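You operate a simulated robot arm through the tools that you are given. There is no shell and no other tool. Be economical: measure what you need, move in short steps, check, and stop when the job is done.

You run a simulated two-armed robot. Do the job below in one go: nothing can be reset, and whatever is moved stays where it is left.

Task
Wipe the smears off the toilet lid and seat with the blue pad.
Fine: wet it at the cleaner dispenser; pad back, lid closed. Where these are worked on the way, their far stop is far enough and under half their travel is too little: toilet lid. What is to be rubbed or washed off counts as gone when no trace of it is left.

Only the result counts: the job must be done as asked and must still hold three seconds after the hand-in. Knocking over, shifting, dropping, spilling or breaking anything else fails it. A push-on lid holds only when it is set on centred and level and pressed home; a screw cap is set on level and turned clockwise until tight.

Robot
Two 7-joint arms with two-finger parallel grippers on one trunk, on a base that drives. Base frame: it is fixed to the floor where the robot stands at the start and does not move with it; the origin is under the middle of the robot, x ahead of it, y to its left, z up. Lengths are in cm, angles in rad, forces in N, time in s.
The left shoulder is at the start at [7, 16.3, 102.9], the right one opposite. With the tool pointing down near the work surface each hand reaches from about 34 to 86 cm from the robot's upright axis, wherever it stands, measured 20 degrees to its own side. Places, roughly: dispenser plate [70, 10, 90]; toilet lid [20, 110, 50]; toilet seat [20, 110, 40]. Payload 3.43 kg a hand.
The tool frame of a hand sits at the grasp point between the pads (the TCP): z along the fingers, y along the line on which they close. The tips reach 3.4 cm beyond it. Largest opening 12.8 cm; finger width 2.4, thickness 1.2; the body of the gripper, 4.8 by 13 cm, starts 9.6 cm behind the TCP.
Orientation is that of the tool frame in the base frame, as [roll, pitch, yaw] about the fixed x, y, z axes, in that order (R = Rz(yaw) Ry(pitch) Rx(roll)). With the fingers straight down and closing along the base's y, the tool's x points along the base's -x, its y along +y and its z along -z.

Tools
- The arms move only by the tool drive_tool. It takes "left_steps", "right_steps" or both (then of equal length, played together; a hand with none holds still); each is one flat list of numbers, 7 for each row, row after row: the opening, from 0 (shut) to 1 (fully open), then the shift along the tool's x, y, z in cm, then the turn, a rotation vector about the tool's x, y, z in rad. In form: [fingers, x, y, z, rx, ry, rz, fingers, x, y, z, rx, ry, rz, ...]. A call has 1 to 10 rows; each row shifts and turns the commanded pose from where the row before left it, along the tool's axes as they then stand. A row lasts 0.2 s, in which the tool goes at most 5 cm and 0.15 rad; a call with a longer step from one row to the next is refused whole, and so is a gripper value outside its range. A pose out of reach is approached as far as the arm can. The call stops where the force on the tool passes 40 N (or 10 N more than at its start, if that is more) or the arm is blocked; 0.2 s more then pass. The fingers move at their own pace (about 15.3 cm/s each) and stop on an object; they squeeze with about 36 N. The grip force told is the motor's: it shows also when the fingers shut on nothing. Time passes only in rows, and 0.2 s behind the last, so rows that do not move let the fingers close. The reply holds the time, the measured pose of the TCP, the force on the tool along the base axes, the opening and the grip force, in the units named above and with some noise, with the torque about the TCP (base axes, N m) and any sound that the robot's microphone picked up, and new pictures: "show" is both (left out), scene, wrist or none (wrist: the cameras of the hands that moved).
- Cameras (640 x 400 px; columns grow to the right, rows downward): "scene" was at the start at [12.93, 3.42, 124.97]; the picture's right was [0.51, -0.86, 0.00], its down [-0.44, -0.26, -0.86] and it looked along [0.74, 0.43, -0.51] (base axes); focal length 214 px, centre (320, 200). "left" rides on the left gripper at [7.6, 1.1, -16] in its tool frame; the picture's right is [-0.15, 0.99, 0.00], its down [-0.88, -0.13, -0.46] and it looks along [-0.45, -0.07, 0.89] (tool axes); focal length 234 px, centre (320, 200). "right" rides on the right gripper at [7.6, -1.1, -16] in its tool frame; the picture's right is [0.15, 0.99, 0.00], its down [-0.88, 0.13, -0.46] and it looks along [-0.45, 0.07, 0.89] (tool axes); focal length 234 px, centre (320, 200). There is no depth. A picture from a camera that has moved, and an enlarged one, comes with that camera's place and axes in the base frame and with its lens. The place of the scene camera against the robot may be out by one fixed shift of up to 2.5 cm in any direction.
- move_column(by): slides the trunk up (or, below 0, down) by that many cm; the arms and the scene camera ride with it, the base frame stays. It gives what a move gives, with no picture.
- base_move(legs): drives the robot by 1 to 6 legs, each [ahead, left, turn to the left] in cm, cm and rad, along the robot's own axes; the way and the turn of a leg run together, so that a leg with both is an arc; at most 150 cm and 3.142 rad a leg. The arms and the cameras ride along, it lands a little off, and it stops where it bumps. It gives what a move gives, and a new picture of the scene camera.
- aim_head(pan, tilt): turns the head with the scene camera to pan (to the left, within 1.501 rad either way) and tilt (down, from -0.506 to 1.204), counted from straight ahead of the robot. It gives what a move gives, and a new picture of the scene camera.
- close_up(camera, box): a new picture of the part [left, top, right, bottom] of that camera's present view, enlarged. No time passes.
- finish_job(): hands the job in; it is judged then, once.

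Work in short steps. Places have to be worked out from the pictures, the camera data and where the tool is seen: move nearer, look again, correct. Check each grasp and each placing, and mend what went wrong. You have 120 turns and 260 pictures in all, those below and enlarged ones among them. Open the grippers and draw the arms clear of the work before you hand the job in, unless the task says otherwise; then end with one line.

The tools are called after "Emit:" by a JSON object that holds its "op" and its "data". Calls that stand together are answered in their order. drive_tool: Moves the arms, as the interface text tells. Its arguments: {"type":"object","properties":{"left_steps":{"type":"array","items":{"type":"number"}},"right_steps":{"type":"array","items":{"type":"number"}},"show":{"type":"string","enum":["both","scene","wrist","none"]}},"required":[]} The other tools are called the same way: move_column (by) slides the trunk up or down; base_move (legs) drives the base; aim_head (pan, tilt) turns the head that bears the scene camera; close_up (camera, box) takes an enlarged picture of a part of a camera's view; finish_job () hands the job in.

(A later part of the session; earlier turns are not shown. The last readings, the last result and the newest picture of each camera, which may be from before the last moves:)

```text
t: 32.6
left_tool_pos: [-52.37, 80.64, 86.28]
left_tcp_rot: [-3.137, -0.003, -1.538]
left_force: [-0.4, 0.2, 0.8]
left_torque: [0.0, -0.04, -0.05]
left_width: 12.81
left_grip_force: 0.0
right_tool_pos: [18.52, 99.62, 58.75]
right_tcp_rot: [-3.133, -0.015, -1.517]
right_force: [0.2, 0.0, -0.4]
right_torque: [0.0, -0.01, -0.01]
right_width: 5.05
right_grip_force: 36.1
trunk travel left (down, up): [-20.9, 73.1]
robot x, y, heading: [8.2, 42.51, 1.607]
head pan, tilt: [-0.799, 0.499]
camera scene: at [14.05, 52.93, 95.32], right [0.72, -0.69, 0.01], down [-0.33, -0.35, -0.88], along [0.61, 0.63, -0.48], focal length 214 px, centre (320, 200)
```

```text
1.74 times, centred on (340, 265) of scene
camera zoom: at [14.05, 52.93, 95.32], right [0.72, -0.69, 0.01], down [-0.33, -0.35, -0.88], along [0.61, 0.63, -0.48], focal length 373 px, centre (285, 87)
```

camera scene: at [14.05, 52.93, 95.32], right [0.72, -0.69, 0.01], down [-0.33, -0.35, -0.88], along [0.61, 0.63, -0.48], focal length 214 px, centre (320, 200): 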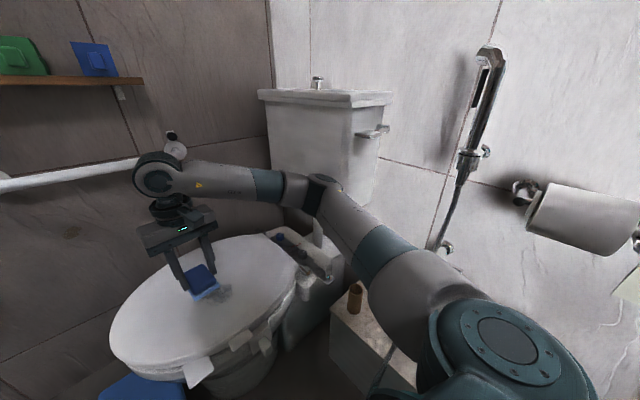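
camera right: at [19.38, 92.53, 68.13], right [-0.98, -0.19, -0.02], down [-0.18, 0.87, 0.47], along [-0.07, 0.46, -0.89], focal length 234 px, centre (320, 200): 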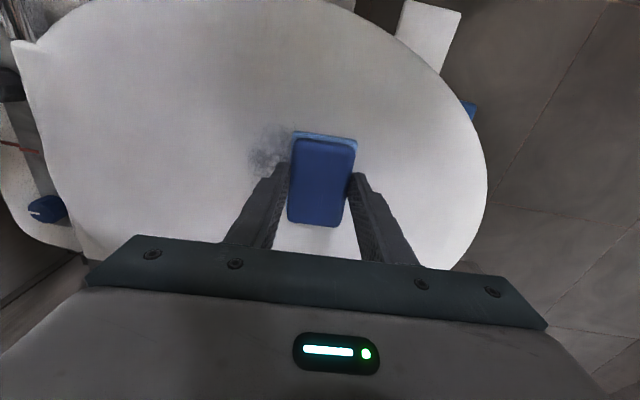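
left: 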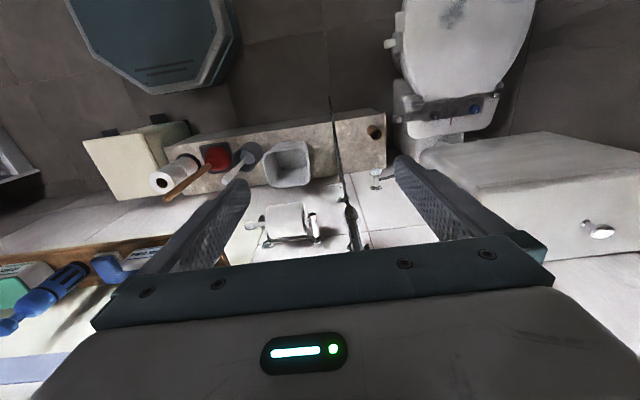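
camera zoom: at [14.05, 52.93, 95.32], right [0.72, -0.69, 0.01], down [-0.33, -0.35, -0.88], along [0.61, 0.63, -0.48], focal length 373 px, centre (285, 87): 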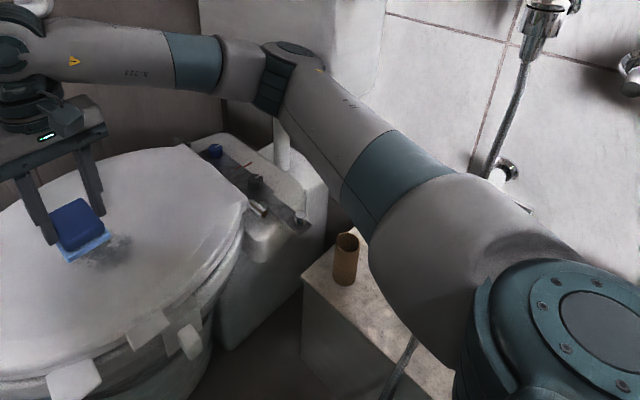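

The right elbow is against the flush pipe/cistern front. Moving the base 18 cm to -x takes the elbow away from it while the hand is still 7 cm above the lid.

Emit:
{"op": "base_move", "data": {"legs": [[0, 18, 0]]}}

```text
t: 34.1
left_tool_pos: [-69.63, 80.1, 86.68]
left_tcp_rot: [3.141, 0.0, -1.542]
left_force: [-0.5, -0.1, 0.9]
left_torque: [-0.04, -0.01, 0.0]
left_width: 12.81
left_grip_force: 0.1
right_tool_pos: [1.26, 99.08, 58.63]
right_tcp_rot: [-3.142, -0.014, -1.524]
right_force: [0.0, 0.0, -0.2]
right_torque: [-0.02, -0.01, 0.04]
right_width: 5.08
right_grip_force: 35.7
trunk travel left (down, up): [-20.9, 73.1]
robot x, y, heading: [-9.74, 41.52, 1.6]
head pan, tilt: [-0.799, 0.499]
camera scene: at [-3.27, 52.31, 95.31], right [0.72, -0.7, 0.0], down [-0.33, -0.34, -0.88], along [0.61, 0.63, -0.48], focal length 214 px, centre (320, 200)
```

scene: 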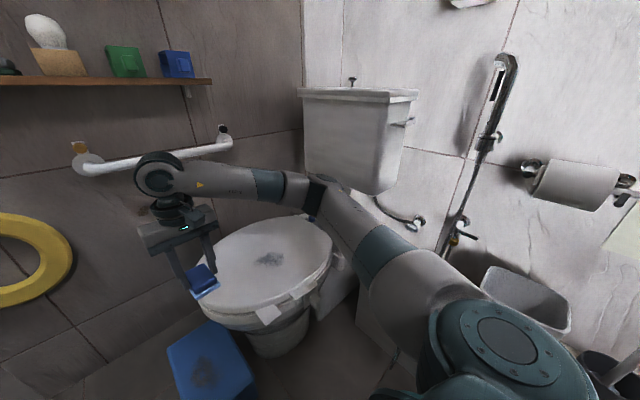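

Now I move the hand back over the smear at safe height and check the elbow clearance.

Emit:
{"op": "drive_tool", "data": {"right_steps": [0.2, 0, -4, -0.3, 0, -0.014, 0, 0.2, 0, -4, 0, 0, 0, 0, 0.2, 0, -4, 0, 0, 0, 0, 0.2, 0, -4, 0, 0, 0, 0, 0.2, 0, -3.6, 0, 0, 0, 0]}}

```text
t: 35.3
left_tool_pos: [-69.75, 80.17, 86.73]
left_tcp_rot: [-3.141, -0.001, -1.54]
left_force: [-0.1, -0.4, 0.6]
left_torque: [0.02, -0.01, 0.01]
left_width: 12.81
left_grip_force: 0.1
right_tool_pos: [20.81, 100.21, 58.79]
right_tcp_rot: [-3.141, -0.001, -1.524]
right_force: [-0.1, 0.0, -0.1]
right_torque: [0.04, -0.03, 0.01]
right_width: 5.04
right_grip_force: 36.6
trunk travel left (down, up): [-20.9, 73.1]
robot x, y, heading: [-9.72, 42.22, 1.601]
head pan, tilt: [-0.799, 0.499]
camera scene: at [-3.18, 52.31, 95.3], right [0.72, -0.7, 0.0], down [-0.33, -0.34, -0.88], along [0.61, 0.63, -0.48], focal length 214 px, centre (320, 200)
camera right: at [22.41, 92.63, 74.91], right [-0.98, -0.19, 0.0], down [-0.17, 0.87, 0.46], along [-0.09, 0.45, -0.89], focal length 234 px, centre (320, 200)
```

scene: 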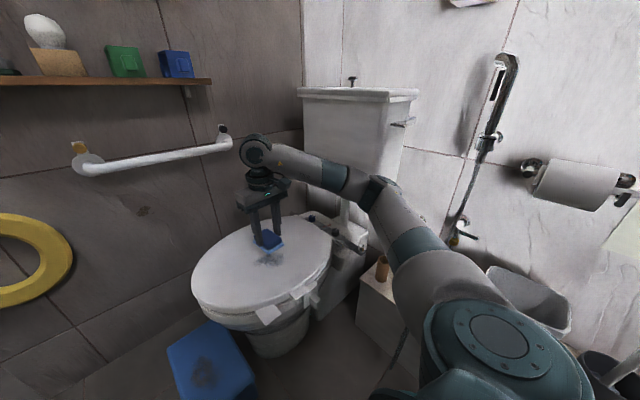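
right: 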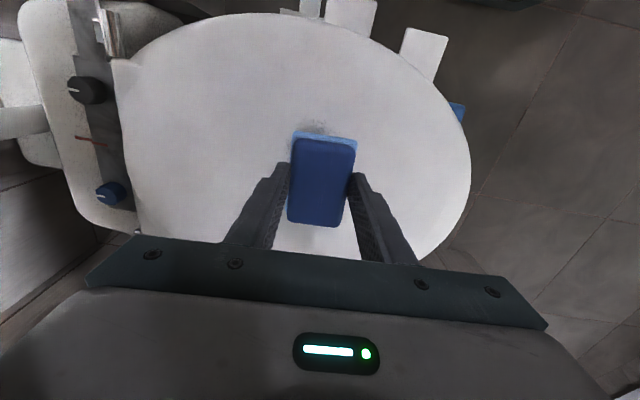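

Base did not shift this time. I descend onto the smear in small steps, watching force and left-hand readings for base drift.

Emit:
{"op": "drive_tool", "data": {"right_steps": [0.2, 0, 0, 3, 0, 0, 0, 0.2, 0, 0, 2, 0, 0, 0, 0.2, 0, 0, 1, 0, 0, 0, 0.2, 0, 0, 0.5, 0, 0, 0, 0.2, 0, 0, 0.3, 0, 0, 0], "show": "scene"}}

```text
t: 36.5
left_tool_pos: [-69.73, 79.99, 86.93]
left_tcp_rot: [3.141, 0.002, -1.541]
left_force: [-0.1, -0.8, 0.6]
left_torque: [-0.02, 0.0, 0.01]
left_width: 12.79
left_grip_force: 0.0
right_tool_pos: [20.68, 100.01, 52.4]
right_tcp_rot: [3.14, 0.002, -1.524]
right_force: [0.6, 0.5, 8.3]
right_torque: [0.44, -0.24, -0.04]
right_width: 5.05
right_grip_force: 36.2
trunk travel left (down, up): [-20.9, 73.1]
robot x, y, heading: [-9.63, 41.91, 1.604]
head pan, tilt: [-0.799, 0.499]
camera scene: at [-3.23, 52.25, 95.33], right [0.72, -0.7, 0.0], down [-0.33, -0.34, -0.88], along [0.61, 0.63, -0.48], focal length 214 px, centre (320, 200)
```

scene: 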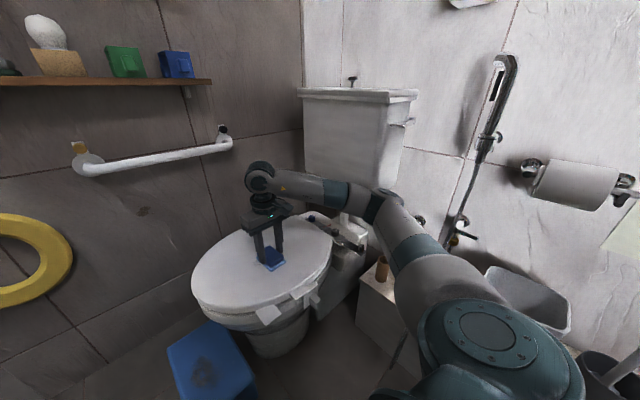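

Contact at 8 N with no base drift. I rub back and forth along x.

Emit:
{"op": "drive_tool", "data": {"right_steps": [0.2, 0, -2, 0.1, 0, 0, 0, 0.2, 0, -2, 0, 0, 0, 0, 0.2, 0, -1.5, 0, 0, 0, 0, 0.2, 1.5, 2, 0, 0, 0, 0, 0.2, 0, 3, 0, 0, 0, 0, 0.2, 0, 3, 0, 0, 0, 0, 0.2, 0, 3, 0, 0, 0, 0, 0.2, -3, -3, 0, 0, 0, 0, 0.2, 0, -3, 0, 0, 0, 0, 0.2, 0, -3, 0, 0, 0, 0], "show": "wrist"}}

Emit:
{"op": "close_up", "data": {"camera": "scene", "box": [180, 140, 380, 340]}}

```text
t: 38.7
left_tool_pos: [-69.73, 79.89, 86.7]
left_tcp_rot: [-3.141, 0.001, -1.539]
left_force: [-0.4, 0.4, -0.2]
left_torque: [0.01, -0.02, 0.0]
left_width: 12.82
left_grip_force: 0.0
right_tool_pos: [24.12, 101.98, 52.26]
right_tcp_rot: [-3.139, 0.002, -1.523]
right_force: [-1.4, -0.4, 10.1]
right_torque: [0.31, 0.04, -0.01]
right_width: 5.07
right_grip_force: 36.4
trunk travel left (down, up): [-20.9, 73.1]
robot x, y, heading: [-9.55, 42.18, 1.601]
head pan, tilt: [-0.799, 0.499]
camera right: at [25.71, 94.29, 68.2], right [-0.98, -0.19, 0.0], down [-0.17, 0.87, 0.46], along [-0.09, 0.45, -0.89], focal length 234 px, centre (320, 200)
```

right: 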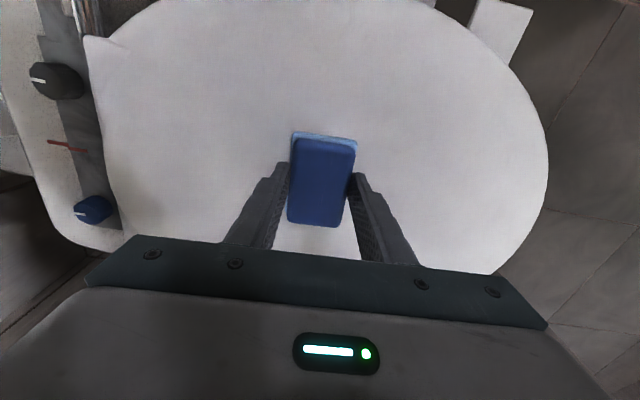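

```text
2.00 times, centred on (280, 240) of scene
camera zoom: at [-3.25, 52.22, 95.31], right [0.72, -0.7, 0.0], down [-0.33, -0.34, -0.88], along [0.61, 0.63, -0.48], focal length 429 px, centre (400, 120)
```

zoom: 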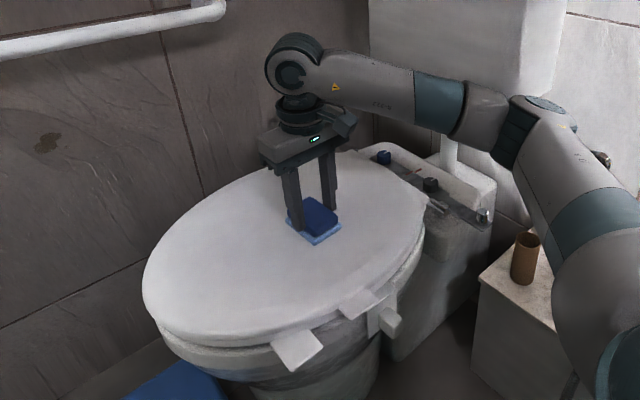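

The smear seems gone. I do one more wide pass for the margins and then lift to inspect.

Emit:
{"op": "drive_tool", "data": {"right_steps": [0.2, -2.5, 0, 0, 0, 0, 0, 0.2, 0, 3.5, 0, 0, 0, 0, 0.2, 0, 3.5, 0, 0, 0, 0, 0.2, 0, 3, 0, 0, 0, 0, 0.2, 3, -1, 0, 0, 0, 0, 0.2, 3.5, 0, 0, 0, 0, 0, 0.2, 0, -3.5, 0, 0, 0, 0, 0.2, 0, -3.5, 0, 0, 0, 0, 0.2, 0, -3.5, 0, 0, 0, 0, 0.2, -3, 0, 0, 0, 0, 0], "show": "none"}}

Emit:
{"op": "drive_tool", "data": {"right_steps": [0.2, 0, 0, -2, 0, 0, 0, 0.2, 0, 2, -4, 0, 0, 0, 0.2, 0, 4, -3, 0, 0, 0, 0.2, 0, 4, -3, 0, 0, 0, 0.2, 0, 4, -3, 0, 0, 0, 0.2, 0, 4, -3, 0, 0, 0, 0.2, 0, 4, 0, 0, 0, 0]}}

Emit:
{"op": "close_up", "data": {"camera": "scene", "box": [180, 190, 360, 340]}}

```text
t: 40.9
left_tool_pos: [-69.71, 80.05, 86.72]
left_tcp_rot: [-3.14, 0.001, -1.54]
left_force: [0.4, -0.2, -0.1]
left_torque: [0.01, 0.02, -0.01]
left_width: 12.78
left_grip_force: 0.1
right_tool_pos: [26.01, 100.57, 52.13]
right_tcp_rot: [-3.141, 0.002, -1.524]
right_force: [-1.8, -0.6, 7.8]
right_torque: [0.02, 0.16, 0.04]
right_width: 5.09
right_grip_force: 36.0
trunk travel left (down, up): [-20.9, 73.1]
robot x, y, heading: [-9.44, 42.1, 1.601]
head pan, tilt: [-0.799, 0.499]
```

```text
t: 42.5
left_tool_pos: [-69.82, 80.11, 86.82]
left_tcp_rot: [3.141, 0.001, -1.541]
left_force: [-0.7, 1.0, 0.2]
left_torque: [0.01, 0.0, -0.03]
left_width: 12.8
left_grip_force: 0.1
right_tool_pos: [4.1, 99.37, 69.97]
right_tcp_rot: [-3.141, 0.0, -1.525]
right_force: [0.1, -0.3, 0.0]
right_torque: [-0.02, 0.04, -0.01]
right_width: 5.05
right_grip_force: 36.2
trunk travel left (down, up): [-20.9, 73.1]
robot x, y, heading: [-9.48, 41.65, 1.603]
head pan, tilt: [-0.799, 0.499]
camera scene: at [-3.24, 52.32, 95.3], right [0.72, -0.7, 0.0], down [-0.33, -0.34, -0.88], along [0.61, 0.63, -0.48], focal length 214 px, centre (320, 200)
camera right: at [5.59, 91.87, 85.96], right [-0.98, -0.19, 0.0], down [-0.17, 0.87, 0.46], along [-0.09, 0.45, -0.89], focal length 234 px, centre (320, 200)
```

scene: 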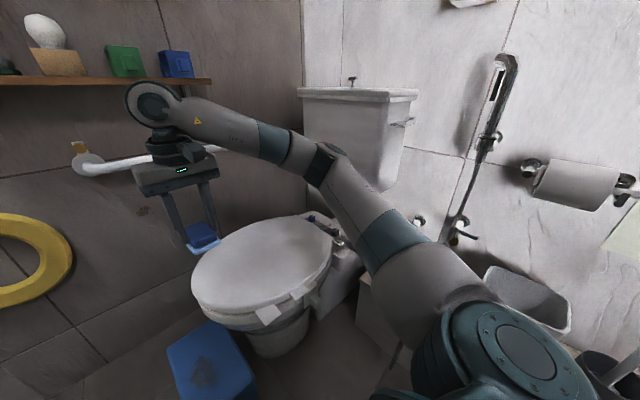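
right: 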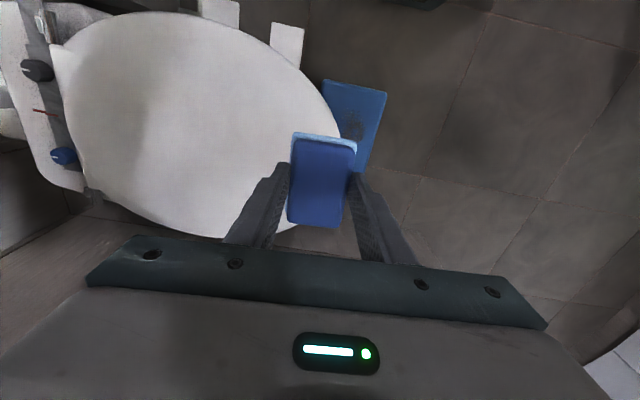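

```text
2.67 times, centred on (270, 265) of scene
camera zoom: at [-3.24, 52.32, 95.3], right [0.72, -0.7, 0.0], down [-0.33, -0.34, -0.88], along [0.61, 0.63, -0.48], focal length 572 px, centre (453, 27)
```

zoom: 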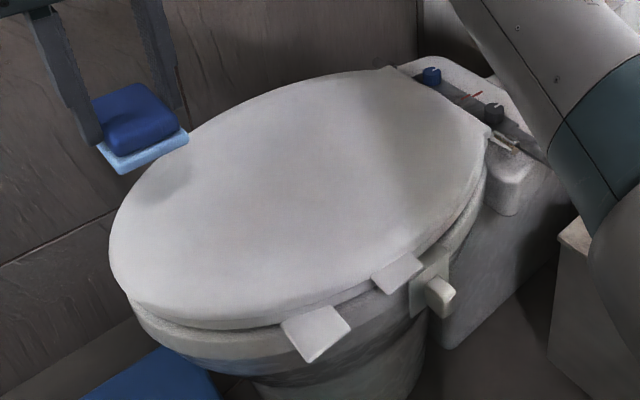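

Lid top is clean. Now the tabs: I zoom to tell which belongs to the lid.

Emit:
{"op": "close_up", "data": {"camera": "scene", "box": [240, 265, 320, 335]}}

Emit:
{"op": "close_up", "data": {"camera": "right", "box": [170, 0, 330, 100]}}

```text
5.71 times, centred on (280, 300) of scene
camera zoom: at [-3.24, 52.32, 95.3], right [0.72, -0.7, 0.0], down [-0.33, -0.34, -0.88], along [0.61, 0.63, -0.48], focal length 1226 px, centre (549, -371)
```

zoom: 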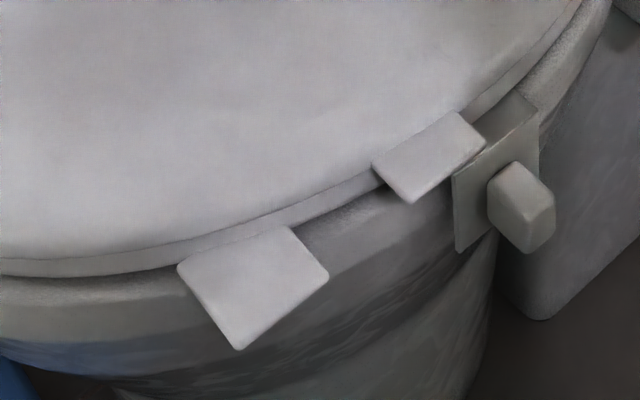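

```text
4.00 times, centred on (250, 50) of right
camera zoom: at [5.59, 91.87, 85.96], right [-0.98, -0.19, 0.0], down [-0.17, 0.87, 0.46], along [-0.09, 0.45, -0.89], focal length 937 px, centre (600, 800)
```

zoom: 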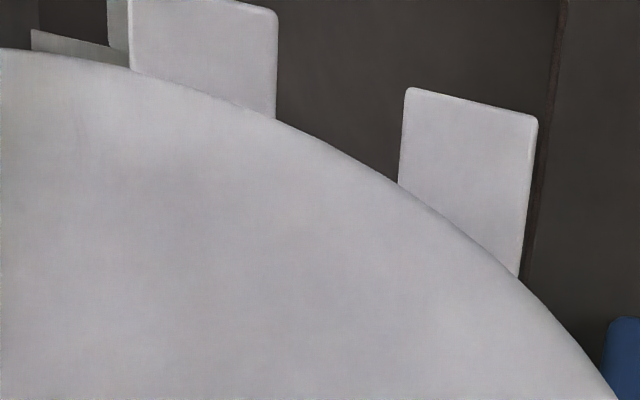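

The tab further back (x≈20.6, y≈85) seems to be the lid's, the front one (x≈11) the seat's; I'll check with the left wrist camera. I'll open the lid with the left hand, so first I raise and retract the right hand with the pad.

Emit:
{"op": "drive_tool", "data": {"right_steps": [0.2, 2.4, 0, -4, 0, 0, 0, 0.2, 2.4, 0, -4, 0, 0, 0, 0.2, 2.4, 0, -4, 0, 0, 0, 0.2, 2.4, 0, -4, 0, 0, 0, 0.2, 2.4, 0, -4, 0, 0, 0, 0.2, 2.4, 0, -4, 0, 0, 0, 0.2, 2.4, 0, -4, 0, 0, 0, 0.2, 2.4, 0, -4, 0, 0, 0], "show": "scene"}}

```text
t: 44.3
left_tool_pos: [-69.8, 79.94, 86.77]
left_tcp_rot: [3.141, 0.001, -1.541]
left_force: [0.1, -1.2, 0.0]
left_torque: [0.04, -0.01, -0.02]
left_width: 12.8
left_grip_force: 0.0
right_tool_pos: [4.85, 80.17, 102.27]
right_tcp_rot: [-3.141, 0.001, -1.522]
right_force: [0.8, -0.6, 0.0]
right_torque: [0.04, -0.02, 0.02]
right_width: 5.07
right_grip_force: 35.4
trunk travel left (down, up): [-20.9, 73.1]
robot x, y, heading: [-9.26, 41.61, 1.601]
head pan, tilt: [-0.799, 0.499]
camera scene: at [-3.26, 52.17, 95.32], right [0.72, -0.69, 0.0], down [-0.33, -0.34, -0.88], along [0.61, 0.63, -0.48], focal length 214 px, centre (320, 200)
```

scene: 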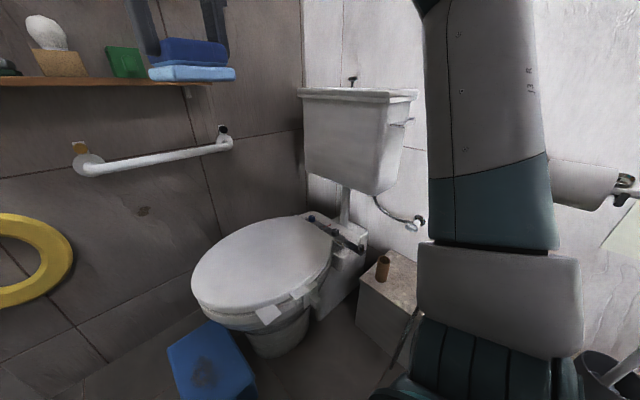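

The right arm is now folded up out of the way. I shift the base 6 cm to +x and turn 0.4 rad to the right so the left arm reaches the tab comfortably.

Emit:
{"op": "base_move", "data": {"legs": [[0, -6, 0], [0, 0, -0.4]]}}

Emit:
{"op": "aim_head", "data": {"pan": -0.1, "tilt": 0.75}}

```text
t: 46.5
left_tool_pos: [-44.25, 100.46, 86.75]
left_tcp_rot: [3.142, 0.0, -1.939]
left_force: [-0.5, -0.3, -0.2]
left_torque: [0.03, -0.01, 0.0]
left_width: 12.77
left_grip_force: 0.0
right_tool_pos: [24.59, 72.06, 102.14]
right_tcp_rot: [3.141, 0.0, -1.919]
right_force: [0.3, -0.7, -0.3]
right_torque: [-0.02, -0.01, 0.02]
right_width: 5.06
right_grip_force: 36.2
trunk travel left (down, up): [-20.9, 73.1]
robot x, y, heading: [-3.44, 42.35, 1.207]
head pan, tilt: [-0.799, 0.499]
camera scene: at [6.76, 49.2, 95.3], right [0.39, -0.92, 0.0], down [-0.44, -0.19, -0.88], along [0.81, 0.35, -0.48], focal length 214 px, centre (320, 200)
```

scene: 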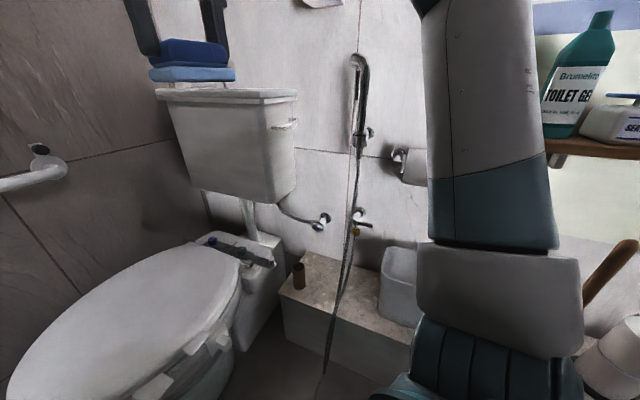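

```text
t: 47.5
left_tool_pos: [-44.36, 100.41, 86.66]
left_tcp_rot: [3.141, -0.001, -1.936]
left_force: [0.7, 0.1, 0.0]
left_torque: [0.0, -0.01, -0.01]
left_width: 12.83
left_grip_force: 0.0
right_tool_pos: [24.72, 72.02, 102.15]
right_tcp_rot: [-3.14, -0.001, -1.919]
right_force: [0.3, -0.5, -1.1]
right_torque: [-0.01, 0.0, -0.01]
right_width: 5.04
right_grip_force: 36.0
trunk travel left (down, up): [-20.9, 73.1]
robot x, y, heading: [-3.77, 42.48, 1.2]
head pan, tilt: [-0.099, 0.75]
camera scene: at [2.1, 53.02, 93.11], right [0.89, -0.45, 0.0], down [-0.31, -0.61, -0.73], along [0.33, 0.65, -0.68], focal length 214 px, centre (320, 200)
```

scene: 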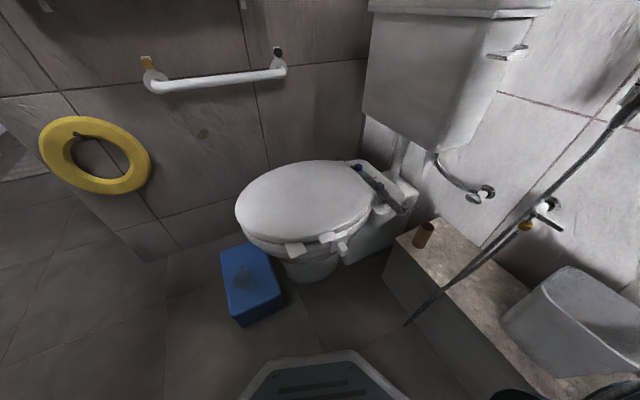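

Clear view. I rotate the left tool in place: from pointing down to pointing forward, fingers closing vertically (120° about one axis, 14 rows).

Emit:
{"op": "drive_tool", "data": {"left_steps": [0.4, 0, 0, 0, 0.0863, -0.0863, -0.0863, 0.4, 0, 0, 0, 0.0863, -0.0863, -0.0863, 0.4, 0, 0, 0, 0.0863, -0.0863, -0.0863, 0.4, 0, 0, 0, 0.0863, -0.0863, -0.0863, 0.4, 0, 0, 0, 0.0863, -0.0863, -0.0863, 0.4, 0, 0, 0, 0.0863, -0.0863, -0.0863, 0.4, 0, 0, 0, 0.0863, -0.0863, -0.0863], "show": "none"}}

Emit:
{"op": "drive_tool", "data": {"left_steps": [0.4, 0, 0, 0, 0.0863, -0.0863, -0.0863, 0.4, 0, 0, 0, 0.0863, -0.0863, -0.0863, 0.4, 0, 0, 0, 0.0863, -0.0863, -0.0863, 0.4, 0, 0, 0, 0.0863, -0.0863, -0.0863, 0.4, 0, 0, 0, 0.0863, -0.0863, -0.0863, 0.4, 0, 0, 0, 0.0863, -0.0863, -0.0863, 0.4, 0, 0, 0, 0.0863, -0.0863, -0.0863], "show": "both"}}

```text
t: 49.1
left_tool_pos: [-44.45, 100.21, 86.99]
left_tcp_rot: [-2.355, 0.343, -1.15]
left_force: [-1.0, -0.9, 0.7]
left_torque: [0.08, 0.04, 0.02]
left_width: 5.14
left_grip_force: 0.0
right_tool_pos: [24.56, 71.56, 102.33]
right_tcp_rot: [3.14, 0.004, -1.919]
right_force: [-0.3, -1.1, 0.4]
right_torque: [0.12, 0.02, -0.01]
right_width: 5.06
right_grip_force: 35.7
trunk travel left (down, up): [-20.9, 73.1]
robot x, y, heading: [-3.62, 42.11, 1.206]
head pan, tilt: [-0.099, 0.75]
```

```text
t: 50.7
left_tool_pos: [-44.19, 100.32, 86.71]
left_tcp_rot: [-1.574, 0.005, -0.369]
left_force: [0.2, 0.5, 0.2]
left_torque: [-0.05, 0.03, 0.0]
left_width: 5.13
left_grip_force: 0.0
right_tool_pos: [24.95, 72.01, 102.01]
right_tcp_rot: [3.14, 0.001, -1.919]
right_force: [0.7, -0.3, 0.2]
right_torque: [-0.02, 0.09, -0.02]
right_width: 5.04
right_grip_force: 35.5
trunk travel left (down, up): [-20.9, 73.1]
robot x, y, heading: [-3.39, 42.34, 1.204]
head pan, tilt: [-0.099, 0.75]
camera scene: at [2.26, 52.98, 93.1], right [0.89, -0.45, 0.0], down [-0.31, -0.61, -0.73], along [0.33, 0.65, -0.68], focal length 214 px, centre (320, 200)
camera left: at [-42.9, 82.83, 85.84], right [-0.14, 0.05, -0.99], down [-0.98, -0.11, 0.13], along [-0.1, 0.99, 0.07], focal length 234 px, centre (320, 200)
```

scene: 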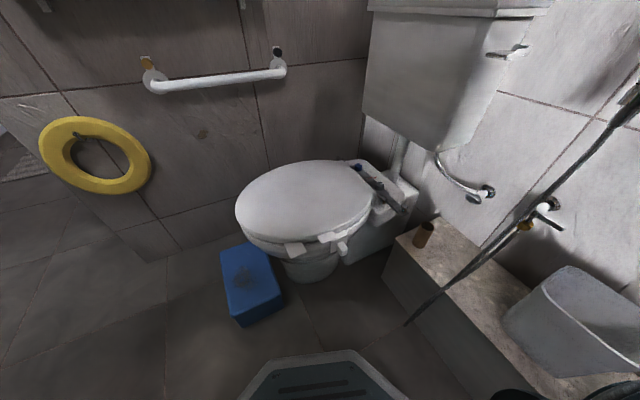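
left: 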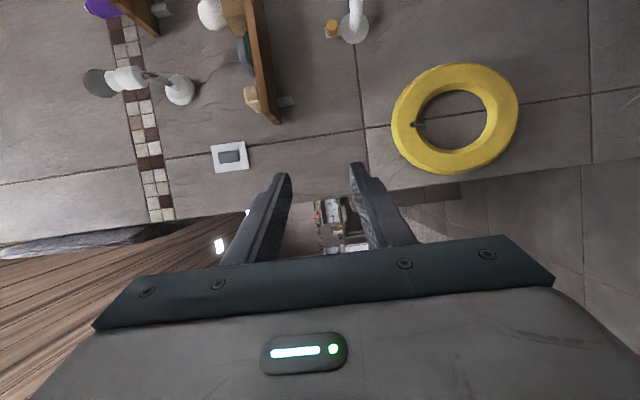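

Orientation reached. Now I move the left hand toward a pre-grasp point in front of the tab, ~[17, 75, 50].

Emit:
{"op": "drive_tool", "data": {"left_steps": [0.4, 4.12, 2.31, -0.08, 0, 0, 0, 0.4, 4.12, 2.31, -0.08, 0, 0, 0, 0.4, 4.12, 2.31, -0.08, 0, 0, 0, 0.4, 4.12, 2.31, -0.08, 0, 0, 0, 0.4, 4.12, 2.31, -0.08, 0, 0, 0, 0.4, 4.12, 2.31, -0.08, 0, 0, 0, 0.4, 4.12, 2.31, -0.08, 0, 0, 0, 0.4, 4.12, 2.31, -0.08, 0, 0, 0, 0.4, 4.12, 2.31, -0.08, 0, 0, 0, 0.4, 4.12, 2.31, -0.08, 0, 0, 0], "show": "both"}}

```text
t: 52.9
left_tool_pos: [-24.76, 108.45, 67.67]
left_tcp_rot: [-1.573, 0.003, -0.368]
left_force: [-0.6, 0.2, -0.1]
left_torque: [0.0, 0.0, 0.0]
left_width: 5.14
left_grip_force: 0.1
left hand out of reach, approached as far as the arm can: row 2, 3, 4, 5, 6, 7, 8, 9, 10
right_tool_pos: [24.64, 72.17, 102.12]
right_tcp_rot: [-3.139, 0.0, -1.918]
right_force: [-0.7, 0.0, 0.0]
right_torque: [-0.02, -0.01, 0.0]
right_width: 5.04
right_grip_force: 36.4
trunk travel left (down, up): [-20.9, 73.1]
robot x, y, heading: [-3.78, 42.38, 1.2]
head pan, tilt: [-0.099, 0.75]
camera scene: at [2.05, 53.09, 93.11], right [0.89, -0.45, 0.0], down [-0.31, -0.61, -0.73], along [0.33, 0.65, -0.68], focal length 214 px, centre (320, 200)
camera left: at [-23.46, 90.8, 66.64], right [-0.14, 0.05, -0.99], down [-0.99, -0.11, 0.13], along [-0.1, 0.99, 0.07], focal length 234 px, centre (320, 200)
```

scene: 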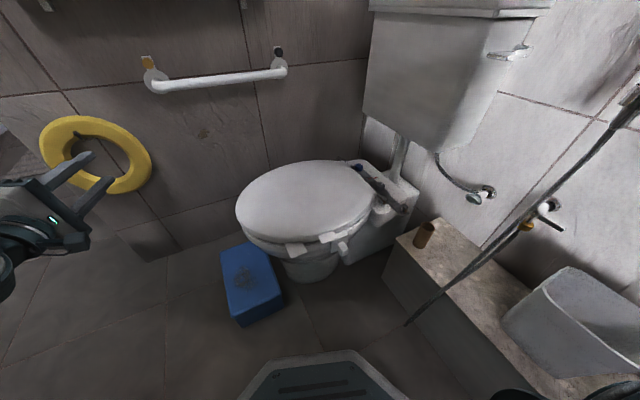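
left: 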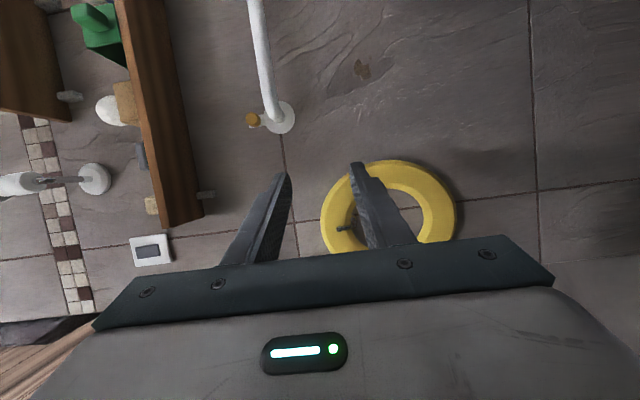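

The left wrist would be too close to the body there. I drive the base back (to about (2, 20)) so the forward-pointing left hand has room.

Emit:
{"op": "base_move", "data": {"legs": [[-18.5, -13, 0]]}}

Emit:
{"op": "drive_tool", "data": {"left_steps": [0.4, 0, 0, 0, 0, 0, 0], "show": "none"}}

```text
t: 54.6
left_tool_pos: [-19.6, 86.23, 67.77]
left_tcp_rot: [-1.57, 0.004, -0.367]
left_force: [0.3, -0.4, 0.0]
left_torque: [-0.03, 0.01, -0.02]
left_width: 5.12
left_grip_force: 0.1
right_tool_pos: [29.77, 49.96, 102.28]
right_tcp_rot: [3.141, 0.003, -1.919]
right_force: [0.2, -0.1, -0.5]
right_torque: [0.05, 0.0, 0.01]
right_width: 5.07
right_grip_force: 36.1
trunk travel left (down, up): [-20.9, 73.1]
robot x, y, heading: [2.15, 20.17, 1.21]
head pan, tilt: [-0.099, 0.75]
camera scene: at [7.27, 30.99, 93.12], right [0.89, -0.45, 0.0], down [-0.31, -0.61, -0.73], along [0.33, 0.65, -0.68], focal length 214 px, centre (320, 200)
```

scene: 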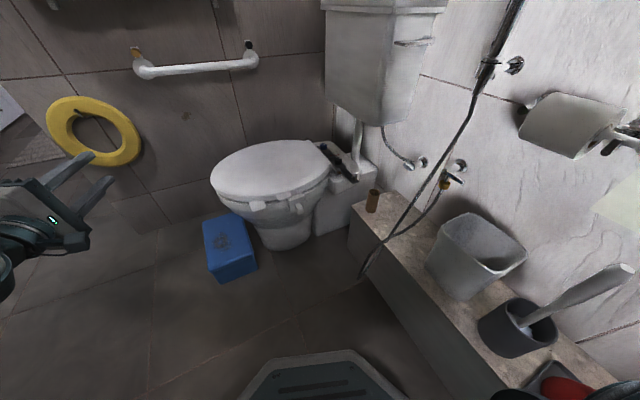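

```text
t: 55.0
left_tool_pos: [-19.46, 86.44, 67.75]
left_tcp_rot: [-1.572, 0.001, -0.369]
left_force: [-0.7, 0.3, -0.2]
left_torque: [0.01, -0.03, -0.04]
left_width: 5.11
left_grip_force: 0.1
right_tool_pos: [29.81, 50.14, 102.13]
right_tcp_rot: [-3.14, 0.0, -1.919]
right_force: [0.2, -0.1, 0.4]
right_torque: [-0.01, 0.0, -0.01]
right_width: 5.1
right_grip_force: 35.7
trunk travel left (down, up): [-20.9, 73.1]
robot x, y, heading: [1.5, 19.36, 1.207]
head pan, tilt: [-0.099, 0.75]
```

The command reset to the actual pose. Continue toward [17, 75, 47].

Emit:
{"op": "drive_tool", "data": {"left_steps": [0.4, 3.82, 2.08, -0.75, 0, 0, 0, 0.4, 3.82, 2.08, -0.75, 0, 0, 0, 0.4, 3.82, 2.08, -0.75, 0, 0, 0, 0.4, 3.82, 2.08, 0.25, 0, 0, 0, 0.4, 3.82, 2.08, 0.25, 0, 0, 0, 0.4, 3.82, 2.08, 0.25, 0, 0, 0, 0.4, 3.82, 2.08, 0.25, 0, 0, 0, 0.4, 3.82, 2.08, 0.5, 0, 0, 0, 0.4, 3.82, 2.08, 0.5, 0, 0, 0, 0.4, 3.82, 2.08, 0.5, 0, 0, 0], "show": "both"}}

```text
t: 57.2
left_tool_pos: [1.2, 85.28, 59.83]
left_tcp_rot: [-1.572, 0.002, -0.372]
left_force: [0.4, -0.3, -0.5]
left_torque: [0.0, 0.01, 0.01]
left_width: 5.1
left_grip_force: 0.1
left hand out of reach, approached as far as the arm can: row 1, 2, 3, 5, 6, 7, 8, 9, 10
right_tool_pos: [29.88, 50.05, 102.11]
right_tcp_rot: [-3.142, 0.0, -1.918]
right_force: [-0.5, -0.1, -0.4]
right_torque: [0.02, 0.02, 0.0]
right_width: 5.06
right_grip_force: 35.6
trunk travel left (down, up): [-20.9, 73.1]
robot x, y, heading: [1.75, 20.43, 1.203]
head pan, tilt: [-0.099, 0.75]
camera scene: at [7.27, 31.04, 93.11], right [0.89, -0.45, 0.0], down [-0.31, -0.61, -0.73], along [0.33, 0.65, -0.68], focal length 214 px, centre (320, 200)
camera left: at [2.29, 67.73, 58.79], right [-0.14, 0.05, -0.99], down [-0.99, -0.1, 0.13], along [-0.1, 0.99, 0.07], focal length 234 px, centre (320, 200)
```

scene: 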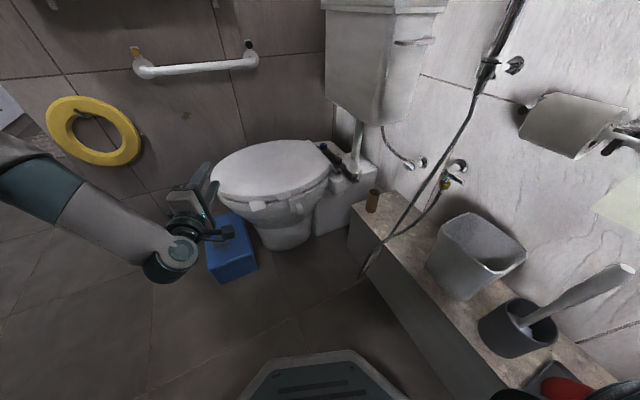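
left: 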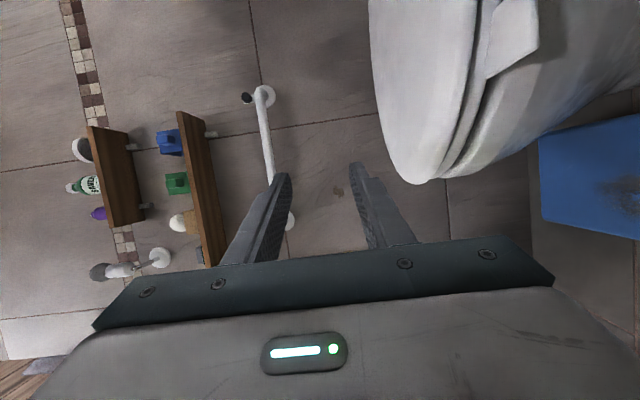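

Progress but limited; the wrist view shows the front tab belongs to the seat layer (below the lid line), so the rear one is the lid's. I try continuing sideways at this height, pulled back a bit.

Emit:
{"op": "drive_tool", "data": {"left_steps": [0.4, 2, 0, -1, 0, 0, 0, 0.4, 3, 0, -1, 0, 0, 0, 0.4, 3, 0, -1, 0, 0, 0, 0.4, 3, 0, -1, 0, 0, 0, 0.4, 3, 0, -1, 0, 0, 0], "show": "scene"}}

```text
t: 58.4
left_tool_pos: [1.08, 83.84, 60.55]
left_tcp_rot: [-1.567, 0.002, -0.375]
left_force: [0.0, 0.1, -1.3]
left_torque: [-0.01, -0.01, -0.01]
left_width: 5.15
left_grip_force: 0.1
left hand out of reach, approached as far as the arm can: row 1, 2, 3, 4, 5
right_tool_pos: [29.81, 49.99, 102.23]
right_tcp_rot: [3.141, 0.002, -1.916]
right_force: [-0.7, -0.6, 0.1]
right_torque: [-0.01, 0.01, -0.01]
right_width: 5.05
right_grip_force: 36.2
trunk travel left (down, up): [-20.9, 73.1]
robot x, y, heading: [1.75, 19.98, 1.21]
head pan, tilt: [-0.099, 0.75]
camera scene: at [7.26, 31.05, 93.11], right [0.89, -0.45, 0.0], down [-0.31, -0.61, -0.73], along [0.33, 0.65, -0.68], focal length 214 px, centre (320, 200)
```

scene: 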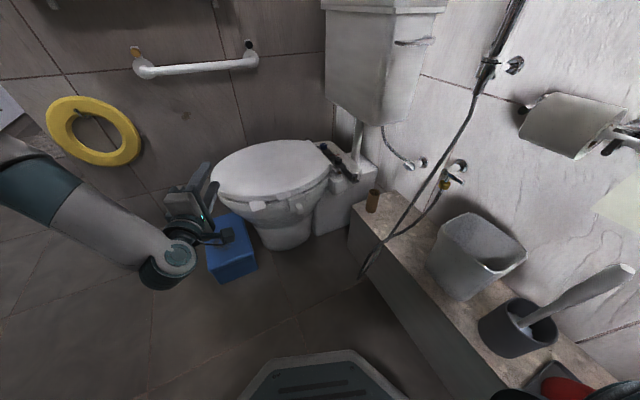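

The wrist is at its bend limit (hand bent sharply left of the forearm). I yaw the tool to the right by 0.6 rad so it lines up better with the forearm.

Emit:
{"op": "drive_tool", "data": {"left_steps": [0.4, 0, 0, -1, 0, 0.15, 0, 0.4, 0, 0, -1, 0, 0.15, 0, 0.4, 0, 0, -1, 0, 0.15, 0, 0.4, 0, 0, -1, 0, 0.15, 0], "show": "none"}}

Emit:
{"op": "drive_tool", "data": {"left_steps": [0.4, 2, 0, 2, 0, 0, 0, 0.4, 2, 0, 2, 0, 0, 0], "show": "both"}}

```text
t: 59.4
left_tool_pos: [-1.17, 80.97, 60.29]
left_tcp_rot: [-1.574, 0.001, -0.971]
left_force: [-0.4, 0.3, 0.6]
left_torque: [-0.02, -0.01, 0.03]
left_width: 5.13
left_grip_force: 0.0
left hand out of reach, approached as far as the arm can: row 1
right_tool_pos: [29.74, 50.1, 102.09]
right_tcp_rot: [-3.139, 0.0, -1.918]
right_force: [-0.5, -0.2, 0.0]
right_torque: [0.01, -0.02, 0.01]
right_width: 5.06
right_grip_force: 35.8
trunk travel left (down, up): [-20.9, 73.1]
robot x, y, heading: [1.62, 20.39, 1.211]
head pan, tilt: [-0.099, 0.75]
```

```text
t: 60.0
left_tool_pos: [4.35, 80.14, 60.31]
left_tcp_rot: [-1.571, 0.002, -0.967]
left_force: [-0.5, 0.1, 0.8]
left_torque: [-0.02, -0.01, 0.01]
left_width: 5.13
left_grip_force: 0.0
right_tool_pos: [29.9, 50.05, 102.12]
right_tcp_rot: [-3.141, -0.001, -1.918]
right_force: [0.7, -0.1, -0.6]
right_torque: [-0.01, 0.02, -0.01]
right_width: 5.03
right_grip_force: 36.4
trunk travel left (down, up): [-20.9, 73.1]
robot x, y, heading: [1.52, 20.24, 1.209]
head pan, tilt: [-0.099, 0.75]
camera scene: at [7.28, 31.05, 93.1], right [0.89, -0.45, 0.0], down [-0.31, -0.61, -0.73], along [0.33, 0.65, -0.68], focal length 214 px, centre (320, 200)
camera left: at [-4.47, 64.76, 59.29], right [-0.09, 0.12, -0.99], down [-0.87, 0.47, 0.13], along [0.48, 0.88, 0.07], focal length 234 px, centre (320, 200)
```

scene: 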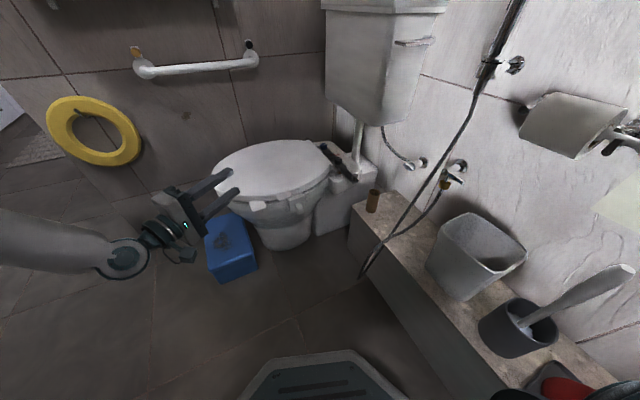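
left: 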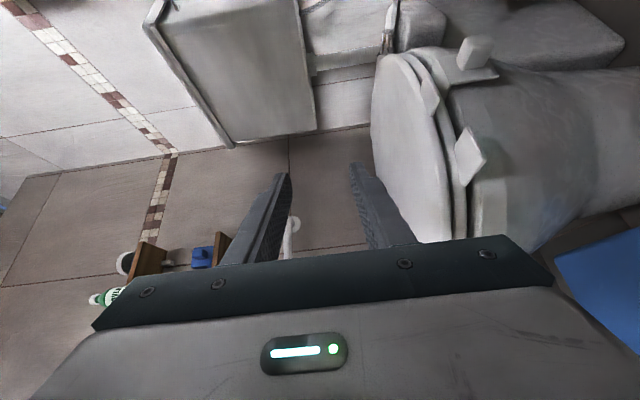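

Now it moves freely and the wrist view shows both tabs edge-on. Zoom in.

Emit:
{"op": "close_up", "data": {"camera": "left", "box": [360, 20, 520, 220]}}

```text
2.00 times, centred on (440, 120) of left
camera zoom: at [-4.47, 64.76, 59.29], right [-0.09, 0.12, -0.99], down [-0.87, 0.47, 0.13], along [0.48, 0.88, 0.07], focal length 468 px, centre (80, 360)
```

zoom: 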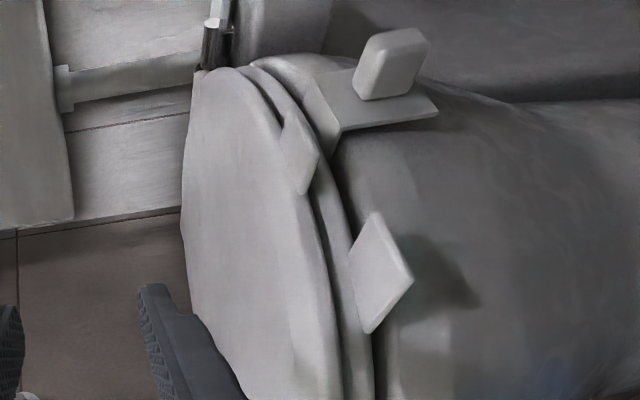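

The rear tab is on the lid, the front one on the seat, and a bracket with a knob hangs behind. I yaw back slightly and move to a pre-grasp in front of the lid tab at ~[14.2, 78, 46].

Emit:
{"op": "drive_tool", "data": {"left_steps": [0.4, 0, 0, 0, 0, -0.125, 0, 0.4, 0, 0, 0, 0, -0.125, 0, 0.4, 2.2, 3.6, 0.6, 0, 0, 0, 0.4, 2.2, 3.6, 0.6, 0, 0, 0, 0.4, 2.2, 3.6, 1.2, 0, 0, 0, 0.4, 2.2, 3.5, 1.2, 0, 0, 0], "show": "both"}}

Emit:
{"op": "close_up", "data": {"camera": "left", "box": [200, 0, 460, 200]}}

Emit:
{"op": "close_up", "data": {"camera": "scene", "box": [180, 150, 340, 270]}}

```text
t: 61.4
left_tool_pos: [5.68, 81.54, 57.85]
left_tcp_rot: [-1.573, 0.002, -0.719]
left_force: [-0.1, 0.4, -0.8]
left_torque: [-0.02, 0.02, 0.04]
left_width: 5.12
left_grip_force: 0.0
left hand out of reach, approached as far as the arm can: row 2, 3, 4, 5, 6
right_tool_pos: [29.78, 50.02, 102.17]
right_tcp_rot: [-3.141, 0.002, -1.917]
right_force: [0.3, 0.4, 0.2]
right_torque: [0.01, 0.02, -0.04]
right_width: 5.04
right_grip_force: 36.3
trunk travel left (down, up): [-20.9, 73.1]
robot x, y, heading: [1.45, 20.06, 1.208]
head pan, tilt: [-0.099, 0.75]
camera scene: at [7.27, 31.04, 93.11], right [0.89, -0.45, 0.0], down [-0.31, -0.61, -0.73], along [0.33, 0.65, -0.68], focal length 214 px, centre (320, 200)
camera left: at [0.76, 64.53, 56.88], right [-0.11, 0.09, -0.99], down [-0.96, 0.24, 0.13], along [0.25, 0.97, 0.06], focal length 234 px, centre (320, 200)
```

scene: 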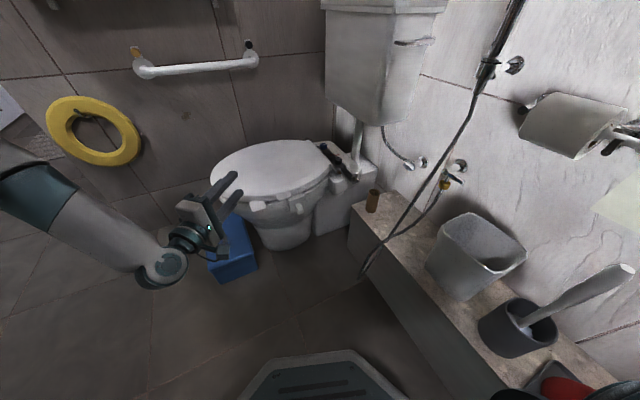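
left: 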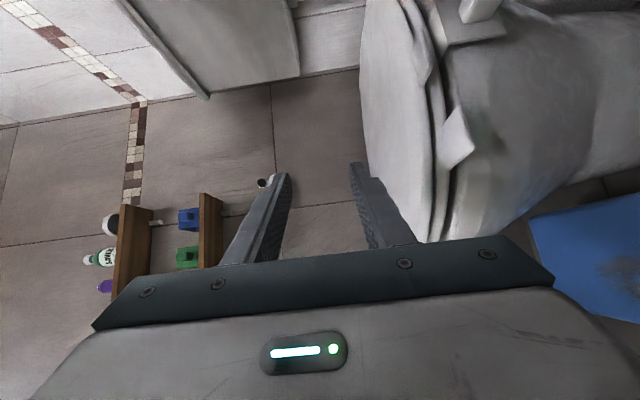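

```text
2.00 times, centred on (330, 100) of left
camera zoom: at [0.76, 64.53, 56.88], right [-0.11, 0.09, -0.99], down [-0.96, 0.24, 0.13], along [0.25, 0.97, 0.06], focal length 468 px, centre (300, 400)
```

zoom: 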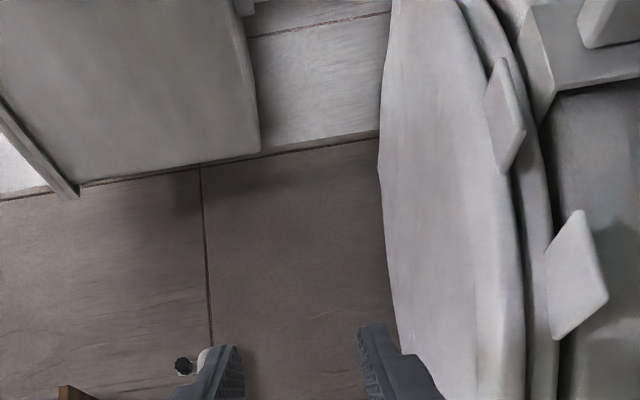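

```text
3.33 times, centred on (260, 210) of scene
camera zoom: at [7.27, 31.04, 93.11], right [0.89, -0.45, 0.0], down [-0.31, -0.61, -0.73], along [0.33, 0.65, -0.68], focal length 715 px, centre (520, 167)
```

zoom: 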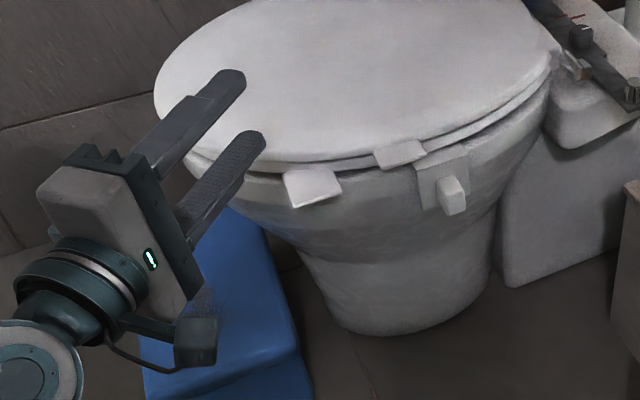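

Joint limits favour the (0.82, 0.57) pointing direction; that also clears the seat tab by ~1.7 cm. I yaw back and move to pre-grasp [13.6, 81.2, 45.8].

Emit:
{"op": "drive_tool", "data": {"left_steps": [0.4, 0, 0, 0, 0, 0.125, 0, 0.4, 0, 0, 0, 0, 0.125, 0, 0.4, 1.2, 3, 1.0, 0, 0, 0, 0.4, 1.2, 3, 1.0, 0, 0, 0, 0.4, 1.2, 3, 1.0, 0, 0, 0, 0.4, 1.1, 3, 1.0, 0, 0, 0], "show": "both"}}

Emit:
{"op": "close_up", "data": {"camera": "left", "box": [240, 0, 500, 200]}}

Emit:
{"op": "close_up", "data": {"camera": "scene", "box": [180, 150, 340, 270]}}

```text
t: 62.8
left_tool_pos: [7.13, 81.57, 55.07]
left_tcp_rot: [-1.573, 0.002, -0.969]
left_force: [0.6, -0.2, 0.5]
left_torque: [-0.03, -0.02, 0.0]
left_width: 5.11
left_grip_force: 0.1
left hand out of reach, approached as far as the arm can: row 4, 5, 6
right_tool_pos: [29.92, 50.05, 102.09]
right_tcp_rot: [3.141, 0.001, -1.918]
right_force: [-0.1, -0.2, -0.9]
right_torque: [0.01, 0.0, 0.0]
right_width: 5.04
right_grip_force: 35.6
trunk travel left (down, up): [-20.9, 73.1]
robot x, y, heading: [1.91, 20.06, 1.204]
head pan, tilt: [-0.099, 0.75]
camera scene: at [7.26, 31.05, 93.11], right [0.89, -0.45, 0.0], down [-0.31, -0.61, -0.73], along [0.33, 0.65, -0.68], focal length 214 px, centre (320, 200)
camera left: at [-1.73, 66.36, 54.02], right [-0.09, 0.12, -0.99], down [-0.87, 0.47, 0.13], along [0.48, 0.88, 0.06], focal length 234 px, centre (320, 200)
```

scene: 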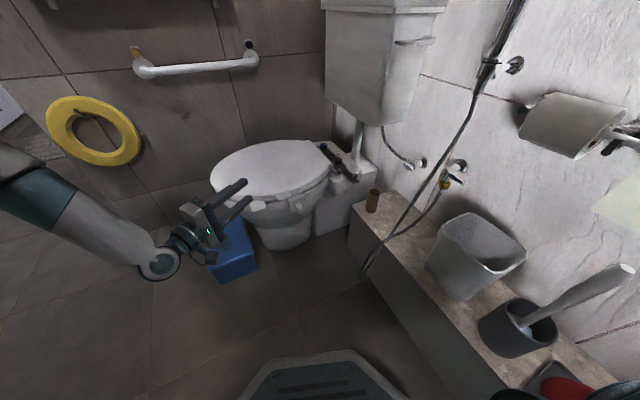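
left: 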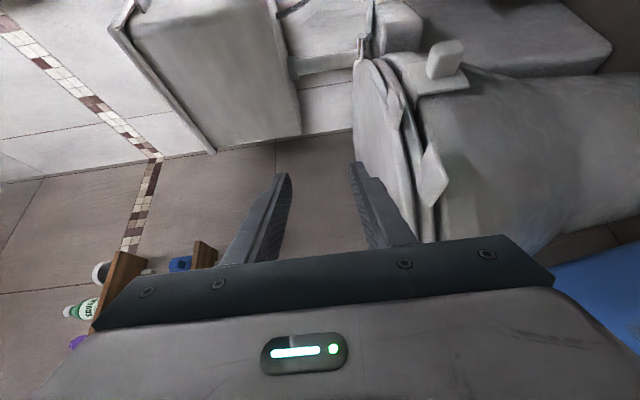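

```text
2.00 times, centred on (370, 100) of left
camera zoom: at [-1.73, 66.36, 54.02], right [-0.09, 0.12, -0.99], down [-0.87, 0.47, 0.13], along [0.48, 0.88, 0.06], focal length 468 px, centre (220, 400)
```

zoom: 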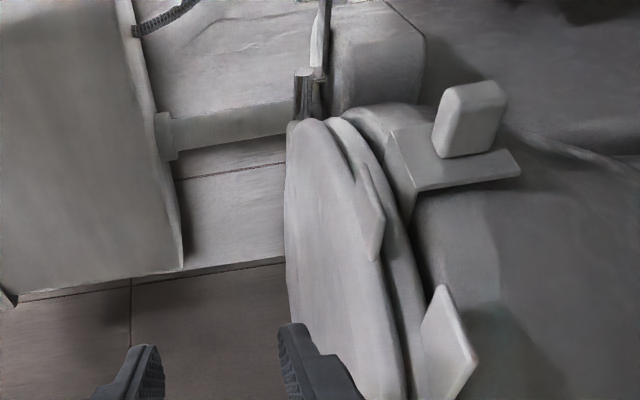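

```text
3.33 times, centred on (260, 210) of scene
camera zoom: at [7.26, 31.05, 93.11], right [0.89, -0.45, 0.0], down [-0.31, -0.61, -0.73], along [0.33, 0.65, -0.68], focal length 715 px, centre (520, 167)
```

zoom: 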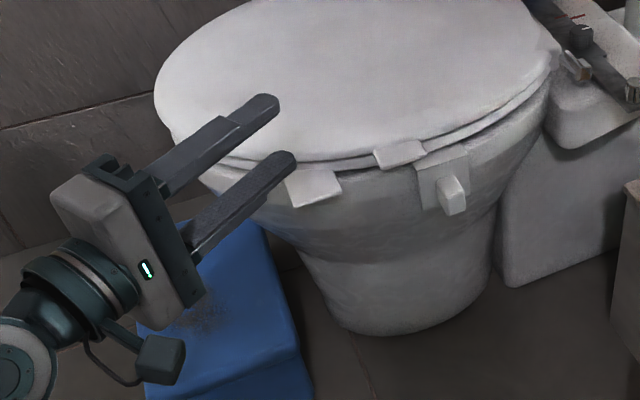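

Going lower with a level tool is limited by the high shoulder. I back the left hand off and lower the trunk 16 cm.

Emit:
{"op": "drive_tool", "data": {"left_steps": [0.4, 0, -1, -4, 0, 0, 0, 0.4, 0, -1, -4, 0, 0, 0, 0.4, 0, -1, -4, 0, 0, 0, 0.4, 0, -1, -3, 0, 0, 0], "show": "none"}}

Emit:
{"op": "move_column", "data": {"by": -16}}

```text
t: 63.8
left_tool_pos: [-5.34, 74.96, 58.07]
left_tcp_rot: [-1.571, 0.001, -0.973]
left_force: [-0.4, 0.1, -1.0]
left_torque: [0.0, -0.04, 0.03]
left_width: 5.14
left_grip_force: 0.0
left hand out of reach, approached as far as the arm can: row 3, 4
right_tool_pos: [29.71, 49.95, 102.23]
right_tcp_rot: [3.141, 0.001, -1.918]
right_force: [0.6, 0.9, -0.6]
right_torque: [-0.02, 0.03, 0.03]
right_width: 5.06
right_grip_force: 35.9
trunk travel left (down, up): [-20.9, 73.1]
robot x, y, heading: [1.47, 20.14, 1.207]
head pan, tilt: [-0.099, 0.75]
```

```text
t: 65.7
left_tool_pos: [-5.39, 75.06, 42.05]
left_tcp_rot: [-1.572, 0.001, -0.971]
left_force: [0.7, -1.3, -1.0]
left_torque: [0.01, 0.01, -0.02]
left_width: 5.12
left_grip_force: 0.0
right_tool_pos: [29.88, 50.04, 86.19]
right_tcp_rot: [-3.141, -0.001, -1.919]
right_force: [-0.6, 0.2, -0.7]
right_torque: [0.02, -0.03, -0.03]
right_width: 5.06
right_grip_force: 35.9
trunk travel left (down, up): [-4.9, 89.1]
robot x, y, heading: [1.6, 19.62, 1.203]
head pan, tilt: [-0.099, 0.75]
```

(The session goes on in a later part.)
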